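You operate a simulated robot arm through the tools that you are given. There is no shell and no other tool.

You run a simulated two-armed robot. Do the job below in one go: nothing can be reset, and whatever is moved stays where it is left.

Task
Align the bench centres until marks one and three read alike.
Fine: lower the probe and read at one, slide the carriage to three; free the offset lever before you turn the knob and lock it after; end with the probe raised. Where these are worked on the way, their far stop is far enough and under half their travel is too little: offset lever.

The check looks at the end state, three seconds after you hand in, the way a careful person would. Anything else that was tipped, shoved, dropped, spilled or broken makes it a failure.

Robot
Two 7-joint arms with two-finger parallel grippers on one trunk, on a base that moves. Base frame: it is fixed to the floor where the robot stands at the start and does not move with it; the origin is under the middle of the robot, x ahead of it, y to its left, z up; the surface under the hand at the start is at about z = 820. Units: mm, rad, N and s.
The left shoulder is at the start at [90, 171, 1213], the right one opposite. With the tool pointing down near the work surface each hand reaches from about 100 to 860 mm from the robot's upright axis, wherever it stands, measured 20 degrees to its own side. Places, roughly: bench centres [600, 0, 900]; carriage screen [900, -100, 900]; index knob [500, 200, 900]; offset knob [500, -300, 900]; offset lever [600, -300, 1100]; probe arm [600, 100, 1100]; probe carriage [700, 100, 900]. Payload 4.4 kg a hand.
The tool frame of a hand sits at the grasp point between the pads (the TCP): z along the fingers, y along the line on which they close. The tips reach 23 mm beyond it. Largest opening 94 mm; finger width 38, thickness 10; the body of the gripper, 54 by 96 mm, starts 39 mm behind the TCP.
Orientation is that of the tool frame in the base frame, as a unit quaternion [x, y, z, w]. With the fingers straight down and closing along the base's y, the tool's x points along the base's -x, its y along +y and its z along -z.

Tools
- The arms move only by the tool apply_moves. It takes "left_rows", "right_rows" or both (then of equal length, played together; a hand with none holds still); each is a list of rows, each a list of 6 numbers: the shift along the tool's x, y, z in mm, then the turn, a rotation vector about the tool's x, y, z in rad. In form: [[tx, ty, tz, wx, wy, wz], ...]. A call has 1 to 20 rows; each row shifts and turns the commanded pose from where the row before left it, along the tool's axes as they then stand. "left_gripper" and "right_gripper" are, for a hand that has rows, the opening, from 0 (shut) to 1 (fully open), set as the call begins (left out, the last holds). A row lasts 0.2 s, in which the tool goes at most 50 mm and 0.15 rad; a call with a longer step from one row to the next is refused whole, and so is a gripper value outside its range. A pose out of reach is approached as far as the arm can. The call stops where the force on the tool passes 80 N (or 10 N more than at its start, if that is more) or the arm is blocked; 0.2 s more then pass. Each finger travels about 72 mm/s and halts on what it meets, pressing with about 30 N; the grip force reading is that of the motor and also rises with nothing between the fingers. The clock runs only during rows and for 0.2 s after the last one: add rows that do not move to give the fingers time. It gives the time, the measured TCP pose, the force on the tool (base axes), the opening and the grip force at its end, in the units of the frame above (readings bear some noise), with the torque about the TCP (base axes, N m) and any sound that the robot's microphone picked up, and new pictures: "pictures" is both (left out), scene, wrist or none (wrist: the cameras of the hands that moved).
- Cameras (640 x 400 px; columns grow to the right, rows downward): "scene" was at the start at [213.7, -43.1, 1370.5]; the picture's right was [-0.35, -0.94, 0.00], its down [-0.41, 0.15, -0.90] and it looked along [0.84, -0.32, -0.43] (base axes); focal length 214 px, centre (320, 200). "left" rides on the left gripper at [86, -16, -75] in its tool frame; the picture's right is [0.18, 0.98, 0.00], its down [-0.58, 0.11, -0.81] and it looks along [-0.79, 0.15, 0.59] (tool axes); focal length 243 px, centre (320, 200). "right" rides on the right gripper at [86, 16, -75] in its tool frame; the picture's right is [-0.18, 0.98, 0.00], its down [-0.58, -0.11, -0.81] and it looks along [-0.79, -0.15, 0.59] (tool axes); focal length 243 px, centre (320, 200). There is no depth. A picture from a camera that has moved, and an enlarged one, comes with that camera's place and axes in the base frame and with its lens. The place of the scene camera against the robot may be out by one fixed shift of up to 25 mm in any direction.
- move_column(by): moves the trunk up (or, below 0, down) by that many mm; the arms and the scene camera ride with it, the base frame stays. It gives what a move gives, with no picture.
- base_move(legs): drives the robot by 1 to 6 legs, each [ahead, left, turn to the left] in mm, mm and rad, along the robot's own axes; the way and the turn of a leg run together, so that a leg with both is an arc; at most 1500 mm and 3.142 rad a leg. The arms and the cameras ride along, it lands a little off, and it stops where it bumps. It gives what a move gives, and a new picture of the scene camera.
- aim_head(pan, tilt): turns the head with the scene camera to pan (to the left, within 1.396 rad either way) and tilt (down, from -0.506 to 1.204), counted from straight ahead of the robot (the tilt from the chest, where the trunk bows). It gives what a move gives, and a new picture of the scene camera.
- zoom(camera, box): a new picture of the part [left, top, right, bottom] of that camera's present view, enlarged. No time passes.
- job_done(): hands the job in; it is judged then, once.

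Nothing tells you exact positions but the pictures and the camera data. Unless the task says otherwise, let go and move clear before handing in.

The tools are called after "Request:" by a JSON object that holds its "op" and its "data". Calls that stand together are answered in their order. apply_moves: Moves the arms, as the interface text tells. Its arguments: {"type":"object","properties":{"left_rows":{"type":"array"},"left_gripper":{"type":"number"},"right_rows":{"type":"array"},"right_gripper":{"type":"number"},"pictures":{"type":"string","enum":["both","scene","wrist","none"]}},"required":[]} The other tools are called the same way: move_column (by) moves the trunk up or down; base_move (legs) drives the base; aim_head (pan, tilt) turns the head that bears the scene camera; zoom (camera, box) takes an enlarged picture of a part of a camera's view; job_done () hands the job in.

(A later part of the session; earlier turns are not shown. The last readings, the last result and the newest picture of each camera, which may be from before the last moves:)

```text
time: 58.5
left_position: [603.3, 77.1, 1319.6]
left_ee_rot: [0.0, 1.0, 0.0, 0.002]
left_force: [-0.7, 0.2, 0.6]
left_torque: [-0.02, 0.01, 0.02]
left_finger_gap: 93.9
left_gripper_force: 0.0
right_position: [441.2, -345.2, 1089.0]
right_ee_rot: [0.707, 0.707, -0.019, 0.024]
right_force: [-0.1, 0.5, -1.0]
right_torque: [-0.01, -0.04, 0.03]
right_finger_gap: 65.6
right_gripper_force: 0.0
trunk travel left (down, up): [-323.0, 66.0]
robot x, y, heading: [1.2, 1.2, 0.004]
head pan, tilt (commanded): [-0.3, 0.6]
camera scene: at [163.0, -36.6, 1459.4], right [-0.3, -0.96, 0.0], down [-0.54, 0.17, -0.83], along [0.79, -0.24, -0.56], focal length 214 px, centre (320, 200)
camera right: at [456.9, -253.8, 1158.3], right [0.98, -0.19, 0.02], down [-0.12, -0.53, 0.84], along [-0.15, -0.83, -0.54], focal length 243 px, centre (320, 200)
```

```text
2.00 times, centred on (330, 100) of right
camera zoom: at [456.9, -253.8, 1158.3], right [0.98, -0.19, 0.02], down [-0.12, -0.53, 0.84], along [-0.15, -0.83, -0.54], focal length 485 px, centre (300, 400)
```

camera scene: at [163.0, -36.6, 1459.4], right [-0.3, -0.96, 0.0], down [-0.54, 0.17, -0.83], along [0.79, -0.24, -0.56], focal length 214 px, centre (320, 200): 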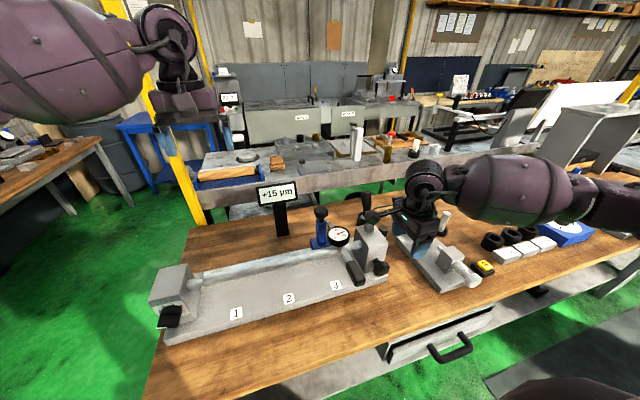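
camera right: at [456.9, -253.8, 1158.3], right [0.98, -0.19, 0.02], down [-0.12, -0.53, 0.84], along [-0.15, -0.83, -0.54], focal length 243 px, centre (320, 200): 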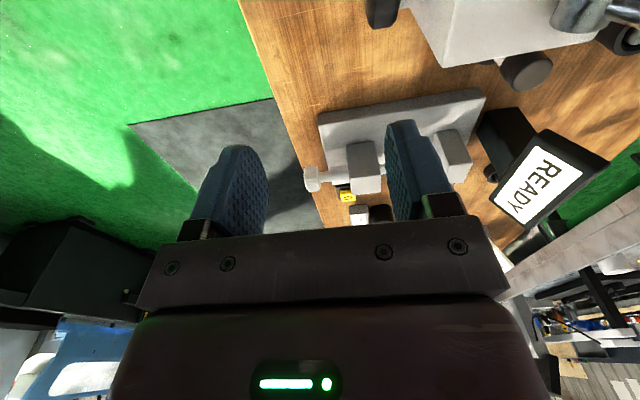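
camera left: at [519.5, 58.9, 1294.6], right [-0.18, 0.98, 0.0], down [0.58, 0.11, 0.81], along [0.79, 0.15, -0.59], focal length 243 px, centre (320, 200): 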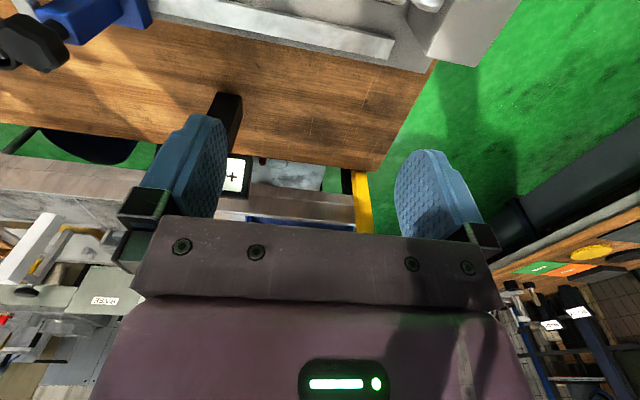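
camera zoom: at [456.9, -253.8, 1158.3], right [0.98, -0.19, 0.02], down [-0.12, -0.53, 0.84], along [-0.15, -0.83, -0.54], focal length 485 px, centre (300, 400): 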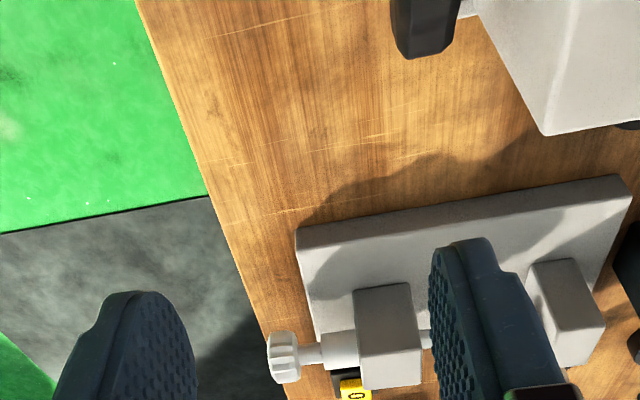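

Now fix the small 3.5° lean and pitch the hand forward in place, checking that reach holds.

Request:
{"op": "apply_moves", "data": {"right_rows": [[0, 0, 0, 0, 0.061, 0], [0, 0, 0, -0.1428, 0, 0], [0, 0, 0, -0.1428, 0, 0], [0, 0, 0, -0.1428, 0, 0], [0, 0, 0, -0.1428, 0, 0], [0, 0, 0, -0.1428, 0, 0], [0, 0, 0, 0, 0, 0]], "right_gripper": 0.7, "pictures": "both"}}

```text
time: 60.1
left_position: [603.0, 77.1, 1320.4]
left_ee_rot: [0.0, 1.0, 0.0, 0.003]
left_force: [0.7, -0.3, -0.1]
left_torque: [-0.01, 0.04, 0.0]
left_finger_gap: 94.1
left_gripper_force: 0.0
right_position: [439.2, -345.2, 1089.7]
right_ee_rot: [0.662, 0.661, 0.249, 0.251]
right_force: [-0.3, 0.3, -0.9]
right_torque: [0.01, -0.01, 0.01]
right_finger_gap: 65.7
right_gripper_force: 0.0
trunk travel left (down, up): [-323.0, 66.0]
robot x, y, heading: [-1.8, 0.5, 0.001]
head pan, tilt (commanded): [-0.3, 0.6]
camera scene: at [163.3, -37.0, 1459.3], right [-0.3, -0.95, 0.0], down [-0.54, 0.17, -0.82], along [0.79, -0.24, -0.57], focal length 214 px, centre (320, 200)
camera right: at [404.0, -259.8, 1156.6], right [0.74, -0.18, 0.65], down [-0.62, -0.58, 0.53], along [0.28, -0.79, -0.54], focal length 243 px, centre (320, 200)
```

scene: 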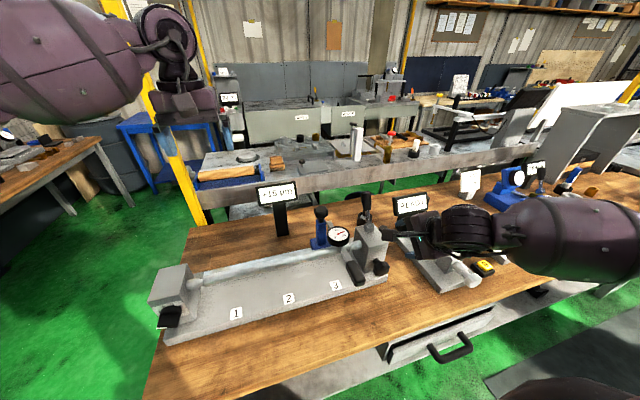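
right: 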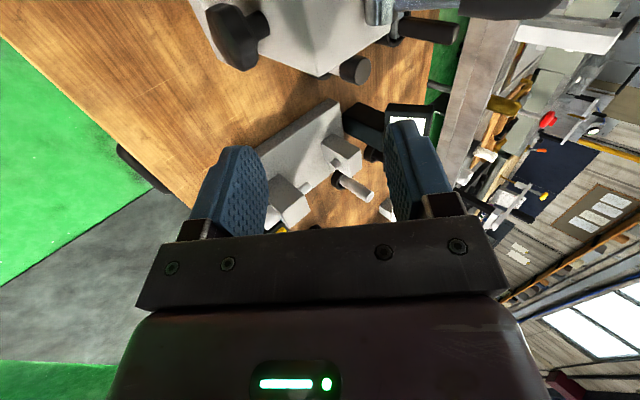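

Reach holds; pitched about 41°. I'll complete the pitch to horizontal.

Request:
{"op": "apply_moves", "data": {"right_rows": [[0, 0, 0, -0.1428, 0, 0], [0, 0, 0, -0.1428, 0, 0], [0, 0, 0, -0.1428, 0, 0], [0, 0, 0, -0.1428, 0, 0], [0, 0, 0, -0.1428, 0, 0], [0, 0, 0, -0.1428, 0, 0], [0, 0, 0, 0, 0, 0]], "right_gripper": 0.7, "pictures": "both"}}

```text
time: 61.7
left_position: [603.1, 76.0, 1320.2]
left_ee_rot: [0.0, 1.0, 0.0, 0.003]
left_force: [0.3, 0.0, 0.2]
left_torque: [-0.02, 0.02, 0.03]
left_finger_gap: 94.2
left_gripper_force: 0.1
right_position: [439.2, -346.2, 1091.2]
right_ee_rot: [0.498, 0.498, 0.501, 0.502]
right_force: [0.9, 0.1, 0.4]
right_torque: [-0.02, 0.0, 0.0]
right_finger_gap: 65.8
right_gripper_force: 0.0
trunk travel left (down, up): [-323.0, 66.0]
robot x, y, heading: [-2.1, 1.7, 0.002]
head pan, tilt (commanded): [-0.3, 0.6]
camera scene: at [162.9, -36.6, 1459.4], right [-0.3, -0.95, 0.0], down [-0.54, 0.17, -0.83], along [0.79, -0.24, -0.56], focal length 214 px, centre (320, 200)
camera right: at [365.9, -260.3, 1106.1], right [-0.01, -0.18, 0.98], down [-0.81, -0.58, -0.11], along [0.59, -0.79, -0.14], focal length 243 px, centre (320, 200)
```

scene: 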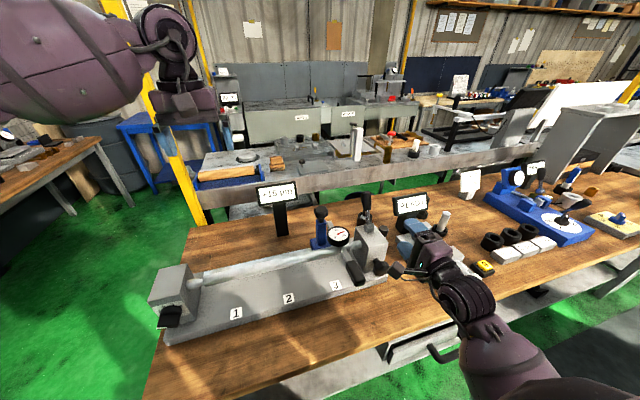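
right: 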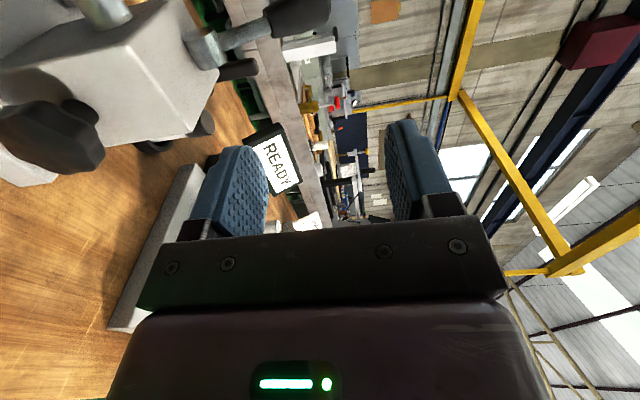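

The right hand is horizontal, pointing at the tailstock (tool x=+y, y=+z, z=+x). Before approaching, I'll test the roll range toward camera-on-top.

Request:
{"op": "apply_moves", "data": {"right_rows": [[0, 0, 0, 0, 0, 0.1428], [0, 0, 0, 0, 0, 0.1428], [0, 0, 0, 0, 0, 0.1428], [0, 0, 0, 0, 0, 0.1428], [0, 0, 0, 0, 0, 0.1428], [0, 0, 0, 0, 0, 0.1428], [0, 0, 0, 0, 0, 0.1428], [0, 0, 0, 0, 0, 0.1428], [0, 0, 0, 0, 0, 0.1428], [0, 0, 0, 0, 0, 0.1428], [0, 0, 0, 0, 0, 0.1428]], "right_gripper": 0.7, "pictures": "both"}}

```text
time: 64.2
left_position: [602.9, 76.4, 1319.4]
left_ee_rot: [0.0, 1.0, 0.0, 0.003]
left_force: [-0.1, -0.2, 0.0]
left_torque: [0.03, 0.01, 0.0]
left_finger_gap: 93.9
left_gripper_force: 0.0
right_position: [457.3, -292.4, 1102.2]
right_ee_rot: [0.695, 0.08, 0.713, -0.037]
right_force: [-0.6, 0.6, 0.1]
right_torque: [-0.01, -0.01, 0.04]
right_finger_gap: 65.9
right_gripper_force: 0.0
trunk travel left (down, up): [-323.0, 66.0]
robot x, y, heading: [-3.7, 1.3, 0.001]
head pan, tilt (commanded): [-0.3, 0.6]
stopped in row 11 (right hand): the arm was blocked; the commanded pose is now the measured one
camera scene: at [163.1, -36.9, 1459.3], right [-0.3, -0.95, 0.0], down [-0.54, 0.17, -0.83], along [0.79, -0.24, -0.56], focal length 214 px, centre (320, 200)
camera right: at [383.4, -314.9, 1186.9], right [0.17, -0.98, -0.12], down [-0.8, -0.06, -0.6], along [0.58, 0.2, -0.79], focal length 243 px, centre (320, 200)
```

scene: 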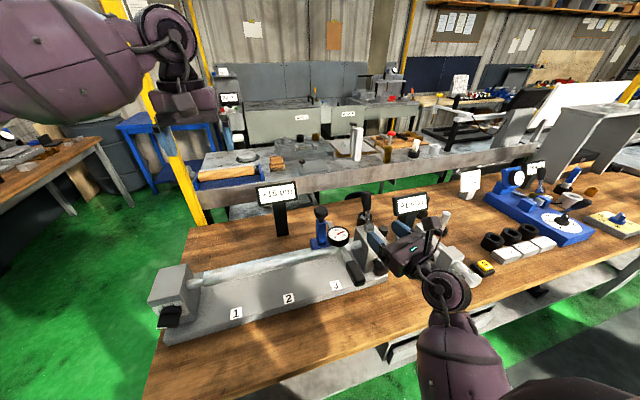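
right: 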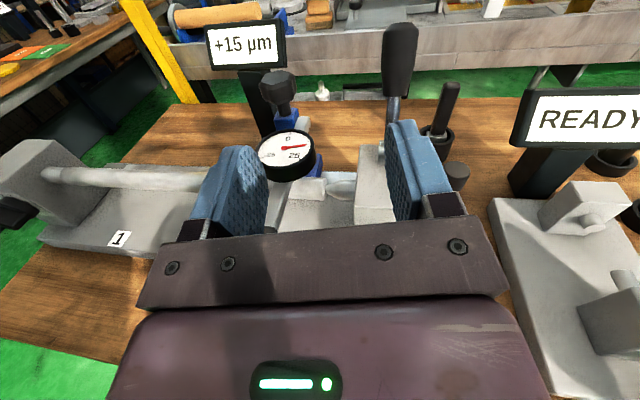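

The roll works up to about +1.3 rad before the wrist limit (it was blocked at the end, drifting in yaw). The top view confirms lever back and +15 µm. I'll roll back 0.6 rad and correct the yaw.

Request:
{"op": "apply_moves", "data": {"right_rows": [[0, 0, 0, 0, 0, -0.15], [0, 0, 0, 0, 0, -0.15], [0, 0, 0, 0, 0, -0.15], [0, 0, 0, 0, 0, -0.15], [0, 0, 0, -0.068, -0.047, 0], [0, 0, 0, -0.069, -0.047, 0], [0, 0, 0, 0, 0, 0]], "right_gripper": 0.7, "pictures": "wrist"}}

```text
time: 65.8
left_position: [603.0, 74.8, 1320.5]
left_ee_rot: [-0.001, 1.0, 0.0, 0.002]
left_force: [0.8, 0.3, 0.9]
left_torque: [-0.04, -0.05, -0.01]
left_finger_gap: 93.8
left_gripper_force: 0.0
right_position: [455.5, -293.8, 1100.9]
right_ee_rot: [0.66, 0.222, 0.678, 0.234]
right_force: [-0.1, 0.4, -0.9]
right_torque: [0.03, 0.01, -0.01]
right_finger_gap: 65.9
right_gripper_force: 0.1
trunk travel left (down, up): [-323.0, 66.0]
robot x, y, heading: [-5.0, 0.7, 0.002]
head pan, tilt (commanded): [-0.3, 0.6]
camera right: at [380.1, -253.6, 1176.8], right [-0.02, -0.89, 0.45], down [-0.79, -0.26, -0.55], along [0.61, -0.37, -0.7], focal length 243 px, centre (320, 200)
```

right: 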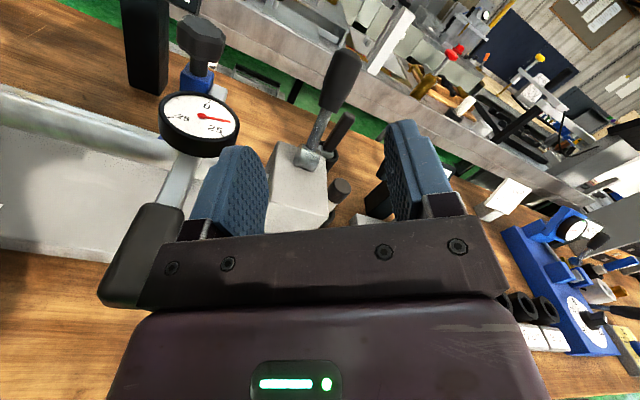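

Orientation is good (pointing +x, camera upper-left). Now I'll retreat slightly in x, shift to y≈-338 and descend toward the knob height, stopping short.

Request:
{"op": "apply_moves", "data": {"right_rows": [[-13.4, 17.4, -17.5, 0, 0, 0], [-13.4, 17.4, -17.5, 0, 0, 0], [-30.4, -23.4, 0, 0, 0, 0], [-30.4, -23.4, 0, 0, 0, 0], [-30.4, -23.4, 0, 0, 0, 0], [-20, -15.4, 0, 0, 0, 0], [0, 0, 0, 0, 0, 0]], "right_gripper": 0.75, "pictures": "both"}}

Request:
{"op": "zoom", "data": {"camera": "right", "box": [180, 0, 460, 230]}}

```text
time: 67.4
left_position: [603.1, 76.8, 1320.3]
left_ee_rot: [0.0, 1.0, 0.001, 0.002]
left_force: [0.0, 0.0, -0.6]
left_torque: [-0.02, -0.01, 0.0]
left_finger_gap: 93.9
left_gripper_force: 0.0
right_position: [425.0, -340.5, 956.9]
right_ee_rot: [0.66, 0.222, 0.679, 0.233]
right_force: [-0.7, -0.1, -0.9]
right_torque: [0.03, 0.02, 0.0]
right_finger_gap: 70.7
right_gripper_force: 0.0
trunk travel left (down, up): [-323.0, 66.0]
robot x, y, heading: [-1.1, -0.1, 0.001]
head pan, tilt (commanded): [-0.3, 0.6]
camera scene: at [162.8, -36.9, 1459.4], right [-0.3, -0.95, 0.0], down [-0.54, 0.17, -0.83], along [0.79, -0.24, -0.56], focal length 214 px, centre (320, 200)
camera right: at [349.3, -299.9, 1033.9], right [-0.02, -0.89, 0.45], down [-0.79, -0.26, -0.55], along [0.61, -0.37, -0.7], focal length 243 px, centre (320, 200)
```

scene: 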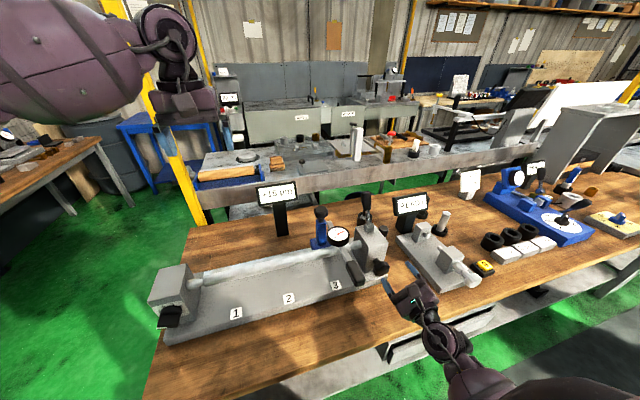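
right: 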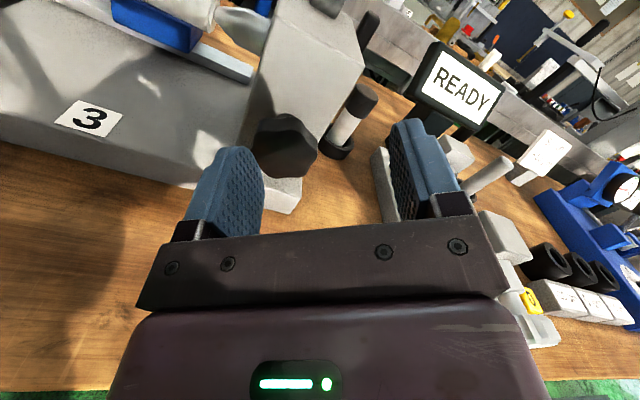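

```text
1.74 times, centred on (320, 115) of right
camera zoom: at [349.3, -299.9, 1033.9], right [-0.02, -0.89, 0.45], down [-0.79, -0.26, -0.55], along [0.61, -0.37, -0.7], focal length 422 px, centre (320, 348)
```

zoom: 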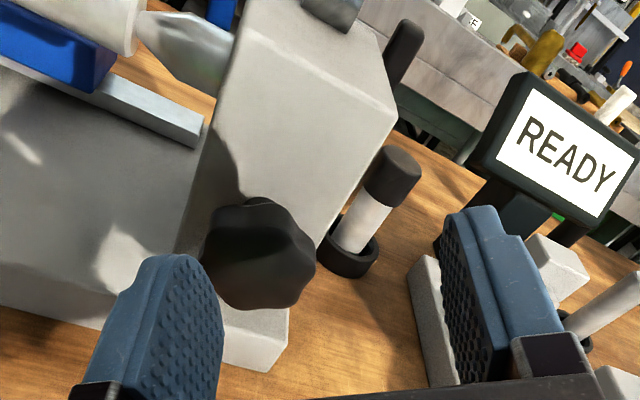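

I have a clear view: the knob centre is at about (498, -336.5, 911), ~49 mm across. I'll line up with it, then advance with the fingers straddling it.

Request:
{"op": "apply_moves", "data": {"right_rows": [[-17, -15.6, 0, 0, 0, 0], [-17, -15.6, 0, 0, 0, 0], [0, 0, 15, 0, 0, 0], [0, 0, 15, 0, 0, 0], [0, 0, 0, 0, 0, 0]], "right_gripper": 0.8, "pictures": "both"}}

Request:
{"op": "zoom", "data": {"camera": "right", "box": [180, 0, 460, 230]}}

```text
time: 68.6
left_position: [603.4, 77.0, 1320.6]
left_ee_rot: [0.0, 1.0, 0.0, 0.003]
left_force: [-1.5, -0.5, -0.9]
left_torque: [0.02, -0.01, -0.01]
left_finger_gap: 94.0
left_gripper_force: 0.1
right_position: [456.9, -333.8, 912.6]
right_ee_rot: [0.66, 0.223, 0.679, 0.233]
right_force: [1.1, 0.6, 0.4]
right_torque: [0.03, 0.02, -0.02]
right_finger_gap: 75.3
right_gripper_force: 0.0
trunk travel left (down, up): [-323.0, 66.0]
robot x, y, heading: [-2.1, -0.5, 0.004]
head pan, tilt (commanded): [-0.3, 0.6]
camera scene: at [162.6, -37.0, 1459.4], right [-0.3, -0.95, 0.0], down [-0.54, 0.17, -0.83], along [0.79, -0.24, -0.56], focal length 214 px, centre (320, 200)
camera right: at [381.0, -293.7, 988.7], right [-0.02, -0.89, 0.45], down [-0.79, -0.26, -0.55], along [0.61, -0.37, -0.7], focal length 243 px, centre (320, 200)
```

scene: 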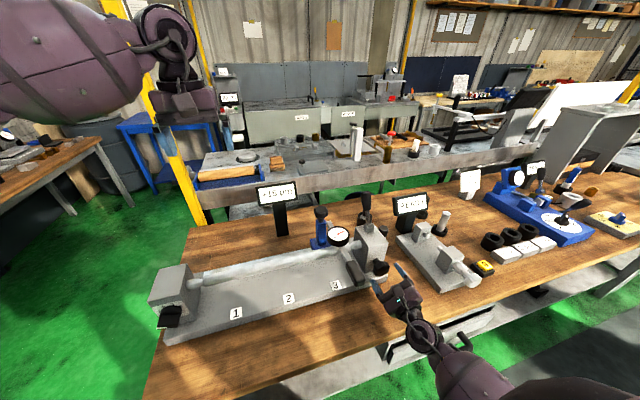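
right: 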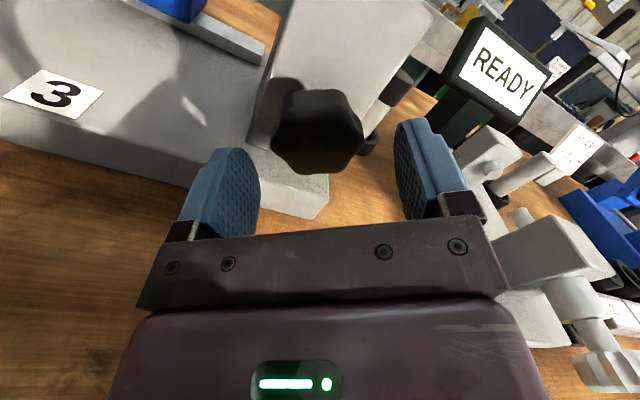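

```text
1.74 times, centred on (320, 115) of right
camera zoom: at [381.0, -293.7, 988.7], right [-0.02, -0.89, 0.45], down [-0.79, -0.26, -0.55], along [0.61, -0.37, -0.7], focal length 422 px, centre (320, 348)
```

zoom: 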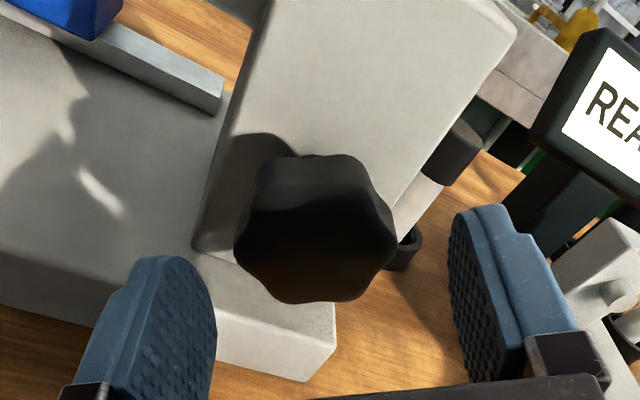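

Well centred (knob at about (497, -333.5, 912) vs hand at (-333.8, 912.6)). Advancing 38 mm so the pads flank the knob.

Request:
{"op": "apply_moves", "data": {"right_rows": [[0, 0, 13, 0, 0, 0], [0, 0, 13, 0, 0, 0], [0, 0, 12, 0, 0, 0], [0, 0, 0, 0, 0, 0]], "right_gripper": 0.8, "pictures": "wrist"}}

Request:
{"op": "zoom", "data": {"camera": "scene", "box": [320, 170, 480, 300]}}

```text
time: 69.6
left_position: [602.1, 76.0, 1321.0]
left_ee_rot: [-0.001, 1.0, 0.0, 0.003]
left_force: [1.1, -0.4, 0.3]
left_torque: [0.01, 0.03, 0.0]
left_finger_gap: 93.9
left_gripper_force: 0.1
right_position: [494.0, -332.6, 915.2]
right_ee_rot: [0.66, 0.223, 0.678, 0.233]
right_force: [-0.2, 0.6, -0.6]
right_torque: [0.02, -0.03, 0.03]
right_finger_gap: 75.5
right_gripper_force: 0.1
trunk travel left (down, up): [-323.0, 66.0]
robot x, y, heading: [2.7, -2.2, -0.001]
head pan, tilt (commanded): [-0.3, 0.6]
camera right: at [417.5, -292.4, 990.9], right [-0.02, -0.89, 0.45], down [-0.79, -0.26, -0.55], along [0.61, -0.37, -0.7], focal length 243 px, centre (320, 200)
```

right: 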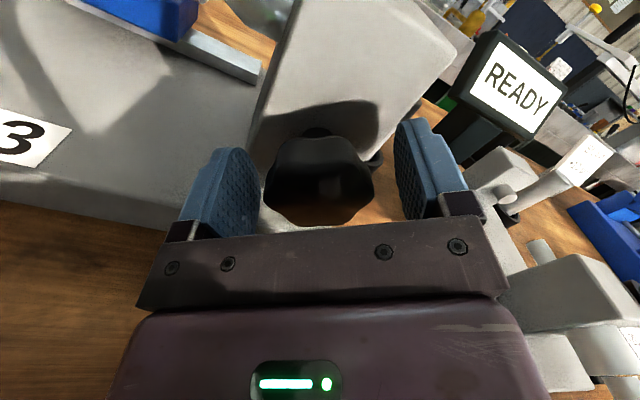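

```text
3.08 times, centred on (400, 235) of scene
camera zoom: at [162.6, -37.2, 1459.4], right [-0.3, -0.95, 0.0], down [-0.54, 0.17, -0.83], along [0.79, -0.24, -0.56], focal length 660 px, centre (74, 92)
```

zoom: 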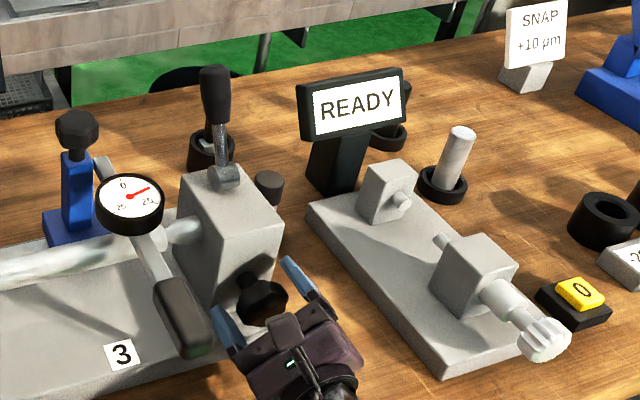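

The knob sits about 3 mm toward the lower finger; I'll shift 3 mm and close.

Request:
{"op": "apply_moves", "data": {"right_rows": [[0, -3, 0, 0, 0, 0], [0, 0, 0, 0, 0, 0], [0, 0, 0, 0, 0, 0], [0, 0, 0, 0, 0, 0], [0, 0, 0, 0, 0, 0]], "right_gripper": 0.0, "pictures": "wrist"}}

Request:
{"op": "zoom", "data": {"camera": "scene", "box": [240, 170, 400, 300]}}

```text
time: 70.8
left_position: [603.6, 74.8, 1319.4]
left_ee_rot: [0.001, 1.0, 0.0, 0.002]
left_force: [-1.1, 1.1, 0.4]
left_torque: [0.0, -0.02, -0.02]
left_finger_gap: 94.2
left_gripper_force: 0.1
right_position: [494.0, -330.7, 913.4]
right_ee_rot: [0.66, 0.222, 0.679, 0.233]
right_force: [3.0, -8.4, 8.5]
right_torque: [-0.05, 0.78, 0.64]
right_finger_gap: 49.5
right_gripper_force: 45.1
trunk travel left (down, up): [-323.0, 66.0]
robot x, y, heading: [-1.7, -1.6, -0.004]
head pan, tilt (commanded): [-0.3, 0.6]
camera right: at [417.6, -290.9, 989.8], right [-0.02, -0.89, 0.45], down [-0.79, -0.26, -0.55], along [0.61, -0.37, -0.7], focal length 243 px, centre (320, 200)
```

right: 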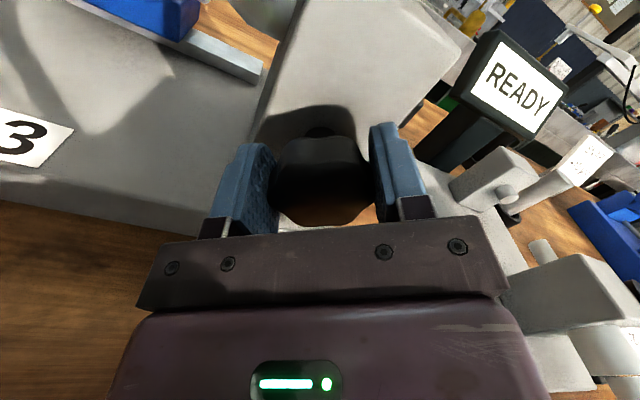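

```text
3.08 times, centred on (320, 235) of scene
camera zoom: at [162.7, -37.8, 1459.4], right [-0.3, -0.95, 0.0], down [-0.54, 0.17, -0.83], along [0.79, -0.24, -0.56], focal length 660 px, centre (320, 92)
```

zoom: 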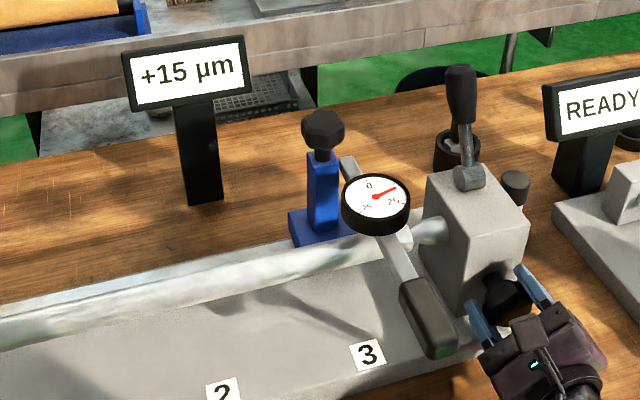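

Gripped at 49.5 mm. I'll relieve the small side load and turn a small step (counter-clockwise as seen by the robot) to learn the sensitivity.

Request:
{"op": "apply_moves", "data": {"right_rows": [[0, 1.5, 0, 0, 0, 0], [0, 0, 0, 0, 0, -0.08], [0, 0, 0, 0, 0, -0.08], [0, 0, 0, 0, 0, 0]], "right_gripper": 0.0, "pictures": "wrist"}}

Request:
{"op": "zoom", "data": {"camera": "scene", "box": [240, 170, 400, 300]}}

```text
time: 71.8
left_position: [603.8, 76.5, 1319.7]
left_ee_rot: [-0.001, 1.0, 0.0, 0.003]
left_force: [0.0, -0.4, -0.3]
left_torque: [-0.01, 0.01, -0.01]
left_finger_gap: 94.3
left_gripper_force: 0.1
right_position: [492.8, -330.1, 913.6]
right_ee_rot: [0.641, 0.277, 0.657, 0.284]
right_force: [-5.6, 5.5, -6.6]
right_torque: [0.07, 0.69, 1.21]
right_finger_gap: 49.3
right_gripper_force: 45.0
trunk travel left (down, up): [-323.0, 66.0]
robot x, y, heading: [1.1, 1.0, 0.0]
head pan, tilt (commanded): [-0.3, 0.6]
camera right: at [418.1, -278.7, 982.4], right [-0.02, -0.81, 0.59], down [-0.79, -0.35, -0.5], along [0.61, -0.48, -0.64], focal length 243 px, centre (320, 200)
```

right: 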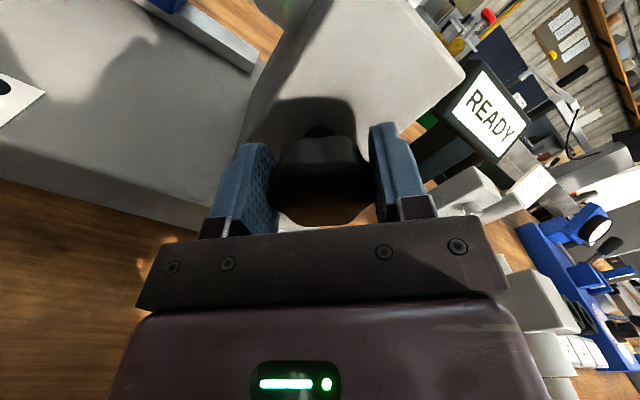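

```text
3.08 times, centred on (320, 235) of scene
camera zoom: at [162.8, -36.7, 1459.2], right [-0.3, -0.96, 0.0], down [-0.54, 0.17, -0.83], along [0.79, -0.24, -0.56], focal length 660 px, centre (320, 92)
```

zoom: 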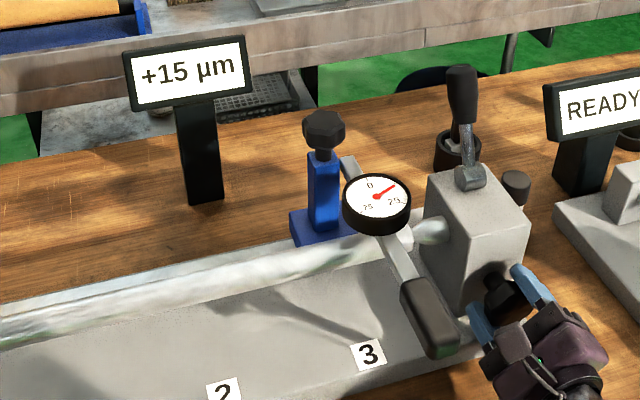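

Request:
{"op": "apply_moves", "data": {"right_rows": [[0, 0, 0, 0, 0, -0.1], [0, 0, 0, 0, 0, -0.1], [0, 0, 0, 0, 0, 0]], "right_gripper": 0.0, "pictures": "none"}}

Request:
{"op": "zoom", "data": {"camera": "scene", "box": [310, 210, 370, 250]}}

Request:
{"op": "zoom", "data": {"camera": "scene", "box": [240, 170, 400, 300]}}

```text
time: 72.6
left_position: [603.9, 76.9, 1319.7]
left_ee_rot: [0.0, 1.0, 0.0, 0.002]
left_force: [-0.1, 0.3, -0.4]
left_torque: [-0.02, 0.04, -0.02]
left_finger_gap: 93.6
left_gripper_force: 0.1
right_position: [493.9, -330.3, 912.1]
right_ee_rot: [0.61, 0.339, 0.625, 0.35]
right_force: [-9.1, 18.2, -17.5]
right_torque: [0.13, 0.63, 0.96]
right_finger_gap: 49.7
right_gripper_force: 45.1
trunk travel left (down, up): [-323.0, 66.0]
robot x, y, heading: [4.6, -1.1, 0.001]
head pan, tilt (commanded): [-0.3, 0.6]
```

```text
10.00 times, centred on (340, 230) of scene
camera zoom: at [163.1, -35.9, 1459.2], right [-0.3, -0.96, 0.0], down [-0.54, 0.17, -0.83], along [0.79, -0.24, -0.56], focal length 2145 px, centre (120, -100)
```

zoom: 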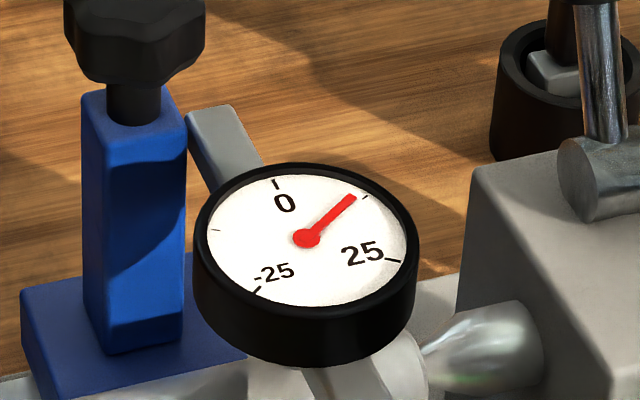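

```text
3.08 times, centred on (320, 235) of scene
camera zoom: at [163.1, -35.9, 1459.2], right [-0.3, -0.96, 0.0], down [-0.54, 0.17, -0.83], along [0.79, -0.24, -0.56], focal length 660 px, centre (320, 92)
```

zoom: 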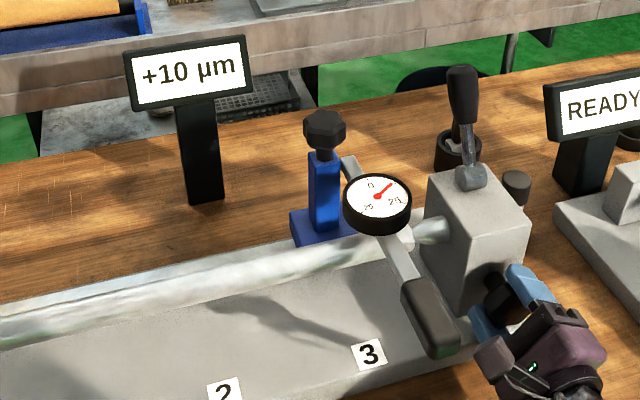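

The screen dropped to +10 µm and the dial to about +11.5 after 0.36 rad counter-clockwise, so this is the right direction. I'll relieve the side load and keep turning.

Request:
{"op": "apply_moves", "data": {"right_rows": [[0.5, -1.8, 0, 0, 0, 0], [0, 0, 0, 0, 0, -0.1], [0, 0, 0, 0, 0, -0.1], [0, 0, 0, 0, 0, -0.1], [0, 0, 0, 0, 0, 0]], "right_gripper": 0.0, "pictures": "wrist"}}

Request:
{"op": "zoom", "data": {"camera": "scene", "box": [310, 210, 370, 250]}}

Request:
{"op": "zoom", "data": {"camera": "scene", "box": [240, 170, 400, 300]}}

```text
time: 73.8
left_position: [604.0, 77.1, 1318.8]
left_ee_rot: [-0.001, 1.0, -0.001, 0.002]
left_force: [0.2, -0.1, -0.1]
left_torque: [0.02, 0.0, -0.01]
left_finger_gap: 94.1
left_gripper_force: 0.0
right_position: [494.6, -329.1, 912.3]
right_ee_rot: [0.554, 0.425, 0.566, 0.439]
right_force: [-13.6, 13.1, -27.7]
right_torque: [0.15, 0.98, 0.1]
right_finger_gap: 49.7
right_gripper_force: 44.9
trunk travel left (down, up): [-323.0, 66.0]
robot x, y, heading: [-1.2, 2.6, -0.003]
head pan, tilt (commanded): [-0.3, 0.6]
camera right: at [419.4, -249.9, 946.8], right [-0.02, -0.43, 0.9], down [-0.8, -0.53, -0.27], along [0.6, -0.73, -0.33], focal length 243 px, centre (320, 200)
```

right: 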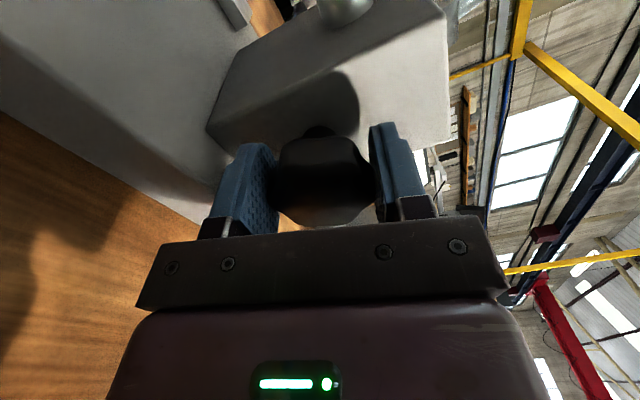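

```text
10.00 times, centred on (340, 230) of scene
camera zoom: at [163.3, -36.9, 1459.2], right [-0.3, -0.95, 0.0], down [-0.54, 0.17, -0.82], along [0.79, -0.24, -0.57], focal length 2145 px, centre (120, -100)
```

zoom: 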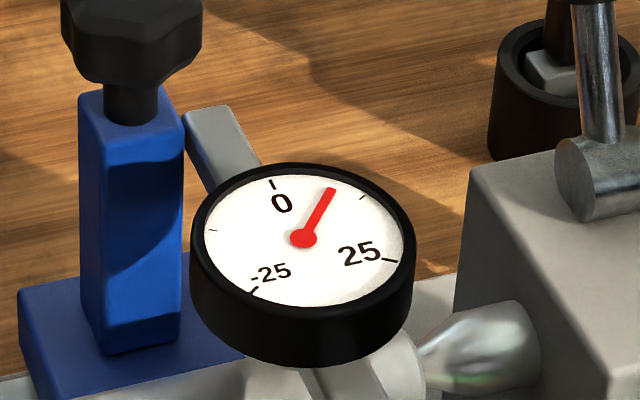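

```text
3.08 times, centred on (320, 235) of scene
camera zoom: at [163.3, -36.9, 1459.2], right [-0.3, -0.95, 0.0], down [-0.54, 0.17, -0.82], along [0.79, -0.24, -0.57], focal length 660 px, centre (320, 92)
```

zoom: 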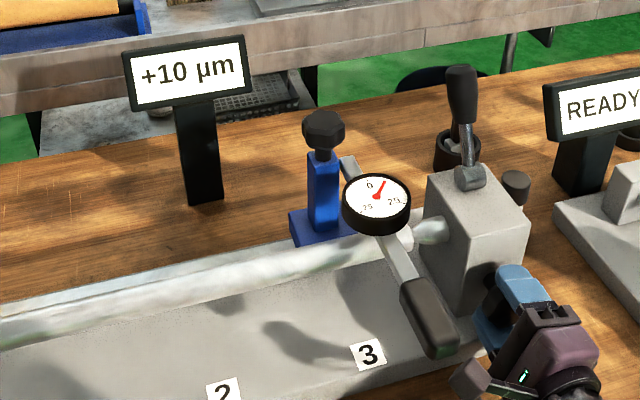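

The dial now reads about +8.7 (25 µm ↔ 120° on the dial). Sensitivity is about 10.8 µm per rad. I'll relieve the load (axis is a bit lower) and turn another 0.4 rad.

Request:
{"op": "apply_moves", "data": {"right_rows": [[0.4, -2.2, -1, 0, 0, 0], [0, 0, 0, 0, 0, -0.1], [0, -0.3, 0, 0, 0, -0.1], [0, -0.3, 0, 0, 0, -0.1], [0, -0.3, 0, 0, 0, -0.1], [0, 0, 0, 0, 0, 0]], "right_gripper": 0.0, "pictures": "wrist"}}

Request:
{"op": "zoom", "data": {"camera": "scene", "box": [310, 210, 370, 250]}}

Request:
{"op": "zoom", "data": {"camera": "scene", "box": [240, 170, 400, 300]}}

```text
time: 75.2
left_position: [604.1, 75.1, 1319.2]
left_ee_rot: [0.0, 1.0, 0.0, 0.002]
left_force: [1.0, 0.1, 0.5]
left_torque: [-0.02, 0.01, -0.01]
left_finger_gap: 94.0
left_gripper_force: 0.1
right_position: [493.9, -330.7, 908.8]
right_ee_rot: [0.458, 0.527, 0.466, 0.544]
right_force: [-9.4, 10.1, -26.1]
right_torque: [0.12, 1.03, 0.0]
right_finger_gap: 49.4
right_gripper_force: 45.0
trunk travel left (down, up): [-323.0, 66.0]
robot x, y, heading: [-2.2, 1.9, -0.0]
head pan, tilt (commanded): [-0.3, 0.6]
camera right: at [420.5, -241.8, 910.9], right [-0.03, -0.04, 1.0], down [-0.81, -0.59, -0.04], along [0.59, -0.81, -0.02], focal length 243 px, centre (320, 200)
```

right: 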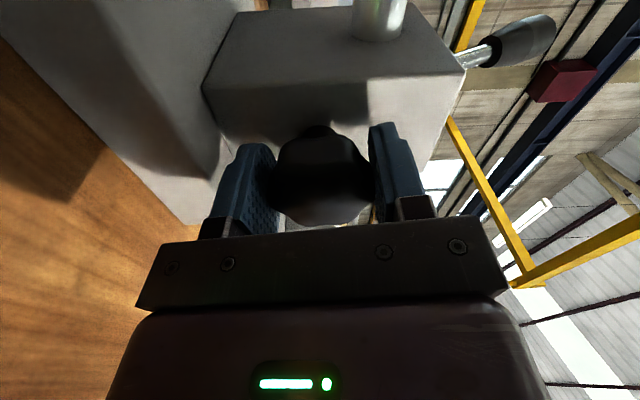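

```text
10.00 times, centred on (340, 230) of scene
camera zoom: at [163.8, -37.2, 1459.2], right [-0.3, -0.95, 0.0], down [-0.54, 0.17, -0.82], along [0.79, -0.24, -0.57], focal length 2145 px, centre (120, -100)
```

zoom: 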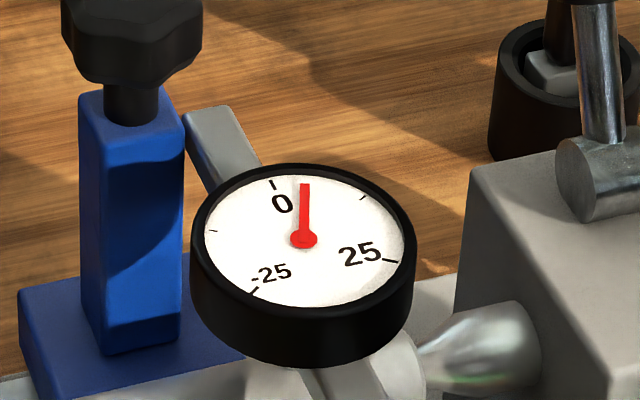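

```text
3.08 times, centred on (320, 235) of scene
camera zoom: at [163.8, -37.2, 1459.2], right [-0.3, -0.95, 0.0], down [-0.54, 0.17, -0.82], along [0.79, -0.24, -0.57], focal length 660 px, centre (320, 92)
```

zoom: 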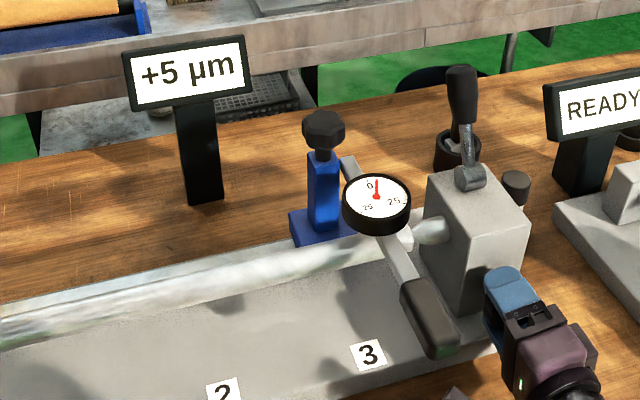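

The screen shows +5 µm and the dial about +4.5 at mark 3. I'll relieve the load, release the knob and see that the reading holds, then recheck mark 1 before locking.

Request:
{"op": "apply_moves", "data": {"right_rows": [[0.3, -2, -0.7, 0, 0, 0], [0, 0, 0, 0, 0, 0]], "right_gripper": 0.0, "pictures": "none"}}

Request:
{"op": "apply_moves", "data": {"right_rows": [[0, 0, 0, 0, 0, 0], [0, 0, 0, 0, 0, 0], [0, 0, 0, 0, 0, 0]], "right_gripper": 0.75, "pictures": "wrist"}}

Request:
{"op": "zoom", "data": {"camera": "scene", "box": [310, 210, 370, 250]}}

Request:
{"op": "zoom", "data": {"camera": "scene", "box": [240, 170, 400, 300]}}

```text
time: 75.8
left_position: [604.7, 76.2, 1319.6]
left_ee_rot: [0.0, 1.0, 0.0, 0.002]
left_force: [0.4, 0.6, 0.2]
left_torque: [-0.01, 0.01, 0.01]
left_finger_gap: 94.2
left_gripper_force: 0.0
right_position: [494.5, -329.4, 909.1]
right_ee_rot: [0.456, 0.527, 0.468, 0.543]
right_force: [-3.6, 8.8, -15.3]
right_torque: [0.08, 1.45, 0.15]
right_finger_gap: 49.3
right_gripper_force: 44.5
trunk travel left (down, up): [-323.0, 66.0]
robot x, y, heading: [1.6, -0.6, 0.002]
head pan, tilt (commanded): [-0.3, 0.6]
```

```text
time: 76.6
left_position: [603.9, 75.7, 1320.2]
left_ee_rot: [0.0, 1.0, 0.0, 0.002]
left_force: [-0.4, -1.1, 0.4]
left_torque: [0.03, -0.03, -0.01]
left_finger_gap: 94.1
left_gripper_force: 0.0
right_position: [492.7, -332.0, 909.8]
right_ee_rot: [0.457, 0.525, 0.469, 0.544]
right_force: [-0.2, -0.3, -0.1]
right_torque: [-0.01, 0.03, 0.01]
right_finger_gap: 70.6
right_gripper_force: 0.1
trunk travel left (down, up): [-323.0, 66.0]
robot x, y, heading: [2.4, -2.9, 0.003]
head pan, tilt (commanded): [-0.3, 0.6]
camera right: at [419.7, -242.4, 910.7], right [-0.03, -0.04, 1.0], down [-0.81, -0.59, -0.05], along [0.59, -0.81, -0.01], focal length 243 px, centre (320, 200)
```

right: 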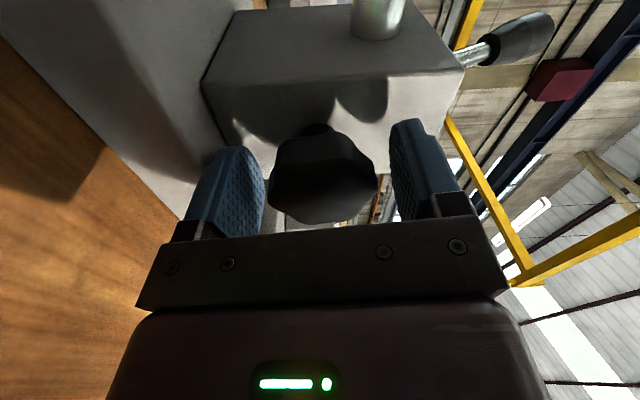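

```text
10.00 times, centred on (340, 230) of scene
camera zoom: at [162.9, -37.2, 1459.4], right [-0.3, -0.95, 0.0], down [-0.54, 0.17, -0.83], along [0.79, -0.24, -0.56], focal length 2145 px, centre (120, -100)
```

zoom: 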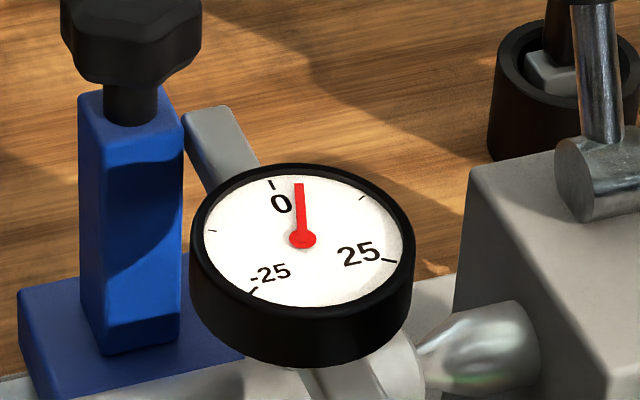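

```text
3.08 times, centred on (320, 235) of scene
camera zoom: at [162.9, -37.2, 1459.4], right [-0.3, -0.95, 0.0], down [-0.54, 0.17, -0.83], along [0.79, -0.24, -0.56], focal length 660 px, centre (320, 92)
```

zoom: 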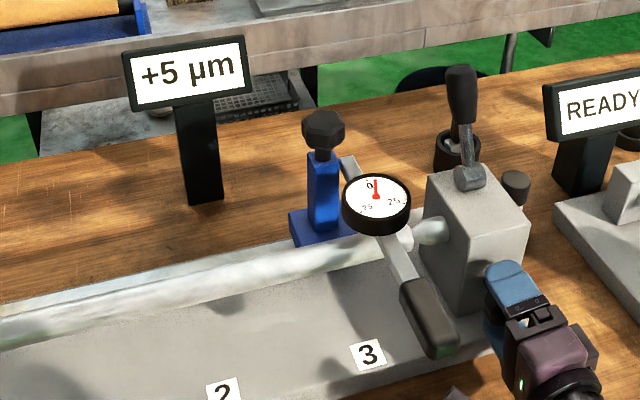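

The reading holds at about +4 µm. I'll draw the right hand back 60 mm and bring the left hand above the carriage knob to recheck mark 1.

Request:
{"op": "apply_moves", "data": {"right_rows": [[0, 0, -20, 0, 0, 0], [0, 0, -20, 0, 0, 0], [0, 0, -20, 0, 0, 0], [0, 0, 0, 0, 0, 0], [0, 0, 0, 0, 0, 0], [0, 0, 0, 0, 0, 0], [0, 0, 0, 0, 0, 0], [0, 0, 0, 0, 0, 0]], "left_rows": [[-9, -38.4, 14, 0, 0, 0], [-9, -38.4, 14, 0, 0, 0], [-9, -38.4, 14, 0, 0, 0], [-9, -38.4, 14, 0, 0, 0], [-9, -38.4, 14, 0, 0, 0], [-9, -38.4, 14, 0, 0, 0], [-8, -38.4, 14, 0, 0, 0], [0, 0, 40, 0, 0, 0]], "left_gripper": 1.0, "right_gripper": 0.75, "pictures": "both"}}

```text
time: 78.4
left_position: [659.5, -181.8, 1183.1]
left_ee_rot: [0.0, 1.0, 0.0, 0.001]
left_force: [0.3, 0.7, 0.4]
left_torque: [0.01, -0.02, -0.01]
left_finger_gap: 94.2
left_gripper_force: 0.1
left hand out of reach, approached as far as the arm can: row 7
right_position: [434.6, -328.2, 907.7]
right_ee_rot: [0.457, 0.525, 0.468, 0.544]
right_force: [-0.3, 0.2, 0.3]
right_torque: [0.01, -0.01, -0.03]
right_finger_gap: 70.4
right_gripper_force: 0.0
trunk travel left (down, up): [-323.0, 66.0]
robot x, y, heading: [0.9, -0.7, 0.001]
head pan, tilt (commanded): [-0.3, 0.6]
camera scene: at [164.5, -36.6, 1459.1], right [-0.3, -0.96, 0.0], down [-0.54, 0.17, -0.82], along [0.79, -0.24, -0.57], focal length 214 px, centre (320, 200)
camera right: at [361.1, -240.7, 909.1], right [-0.03, -0.04, 1.0], down [-0.81, -0.59, -0.05], along [0.59, -0.81, -0.02], focal length 243 px, centre (320, 200)
camera left: at [573.1, -199.1, 1256.5], right [-0.18, 0.98, 0.0], down [0.58, 0.11, 0.81], along [0.79, 0.15, -0.59], focal length 243 px, centre (320, 200)
```

scene: 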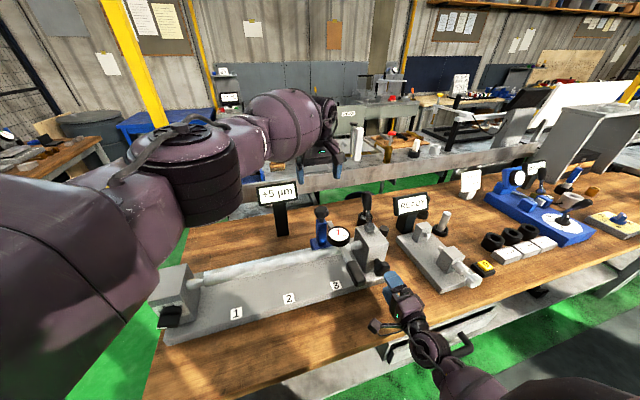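
right: 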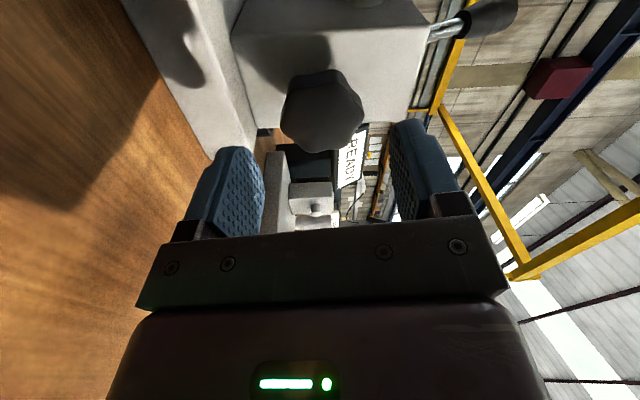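
left: 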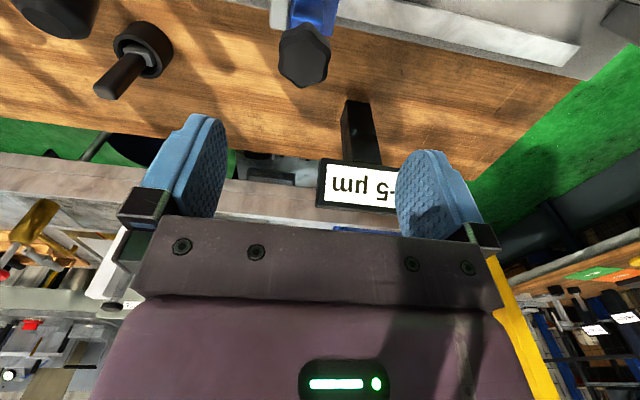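

The left hand reached (659, -182) — just short of the knob at (666, -196), but the open fingers still straddle it. I'll descend and try to edge over at the lower height.

Request:
{"op": "apply_moves", "data": {"left_rows": [[0, 0, 25, 0, 0, 0], [-2, -3, 25, 0, 0, 0], [-2, -3, 15, 0, 0, 0]], "left_gripper": 1.0, "pictures": "wrist"}}

```text
time: 79.2
left_position: [657.4, -181.2, 1117.6]
left_ee_rot: [0.0, 1.0, 0.001, 0.002]
left_force: [0.2, -0.4, -0.6]
left_torque: [0.0, 0.01, 0.01]
left_finger_gap: 94.0
left_gripper_force: 0.1
left hand out of reach, approached as far as the arm can: row 3
right_position: [433.8, -329.5, 907.5]
right_ee_rot: [0.457, 0.526, 0.467, 0.544]
right_force: [0.4, 0.1, -0.3]
right_torque: [0.0, 0.0, 0.02]
right_finger_gap: 70.3
right_gripper_force: 0.0
trunk travel left (down, up): [-323.0, 66.0]
robot x, y, heading: [-1.6, 1.8, -0.001]
head pan, tilt (commanded): [-0.3, 0.6]
camera left: at [570.2, -198.1, 1192.0], right [-0.18, 0.98, 0.0], down [0.58, 0.11, 0.81], along [0.8, 0.15, -0.59], focal length 243 px, centre (320, 200)
```

left: 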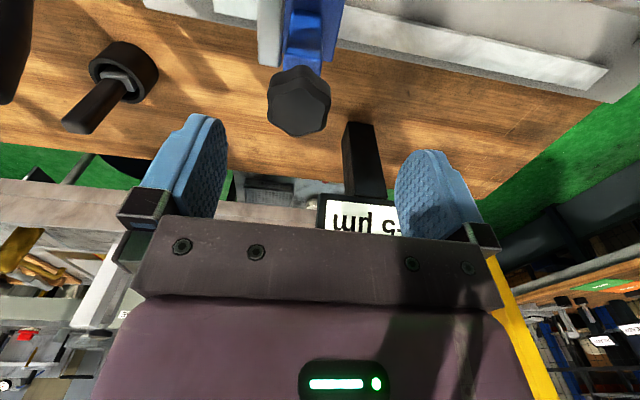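

The left arm is at its reach limit with the trunk this high. I'll raise both hands a bit and lower the trunk back down.

Request:
{"op": "apply_moves", "data": {"left_rows": [[0, 0, -20, 0, 0, 0], [0, 0, -25, 0, 0, 0], [0, 10, -25, 0, 0, 0], [0, 10, 0, 0, 0, 0]], "right_rows": [[-5.4, 36.3, 0, 0, 0, 0], [-5.4, 36.3, 0, 0, 0, 0], [-5.4, 36.3, 0, 0, 0, 0], [0, 0, 0, 0, 0, 0]], "left_gripper": 1.0, "right_gripper": 0.75, "pictures": "none"}}

```text
time: 80.2
left_position: [659.0, -159.6, 1189.3]
left_ee_rot: [0.0, 1.0, 0.001, 0.003]
left_force: [0.5, -0.4, 0.1]
left_torque: [-0.02, 0.02, -0.01]
left_finger_gap: 94.1
left_gripper_force: 0.0
right_position: [430.3, -328.2, 1018.6]
right_ee_rot: [0.457, 0.526, 0.467, 0.544]
right_force: [0.5, 0.0, -0.1]
right_torque: [-0.02, 0.01, -0.03]
right_finger_gap: 70.4
right_gripper_force: 0.0
trunk travel left (down, up): [-323.0, 66.0]
robot x, y, heading: [-1.4, -1.8, 0.0]
head pan, tilt (commanded): [-0.3, 0.6]
```

Request:
{"op": "move_column", "data": {"by": -90}}

```text
time: 81.4
left_position: [657.6, -161.3, 1103.0]
left_ee_rot: [0.0, 1.0, -0.001, 0.003]
left_force: [0.5, 0.2, -0.4]
left_torque: [0.01, -0.02, 0.01]
left_finger_gap: 93.9
left_gripper_force: 0.1
right_position: [429.5, -330.5, 927.0]
right_ee_rot: [0.456, 0.525, 0.468, 0.545]
right_force: [-0.4, 0.1, -0.8]
right_torque: [0.0, -0.01, -0.01]
right_finger_gap: 70.4
right_gripper_force: 0.1
trunk travel left (down, up): [-233.0, 156.0]
robot x, y, heading: [2.0, 2.4, -0.002]
head pan, tilt (commanded): [-0.3, 0.6]
```

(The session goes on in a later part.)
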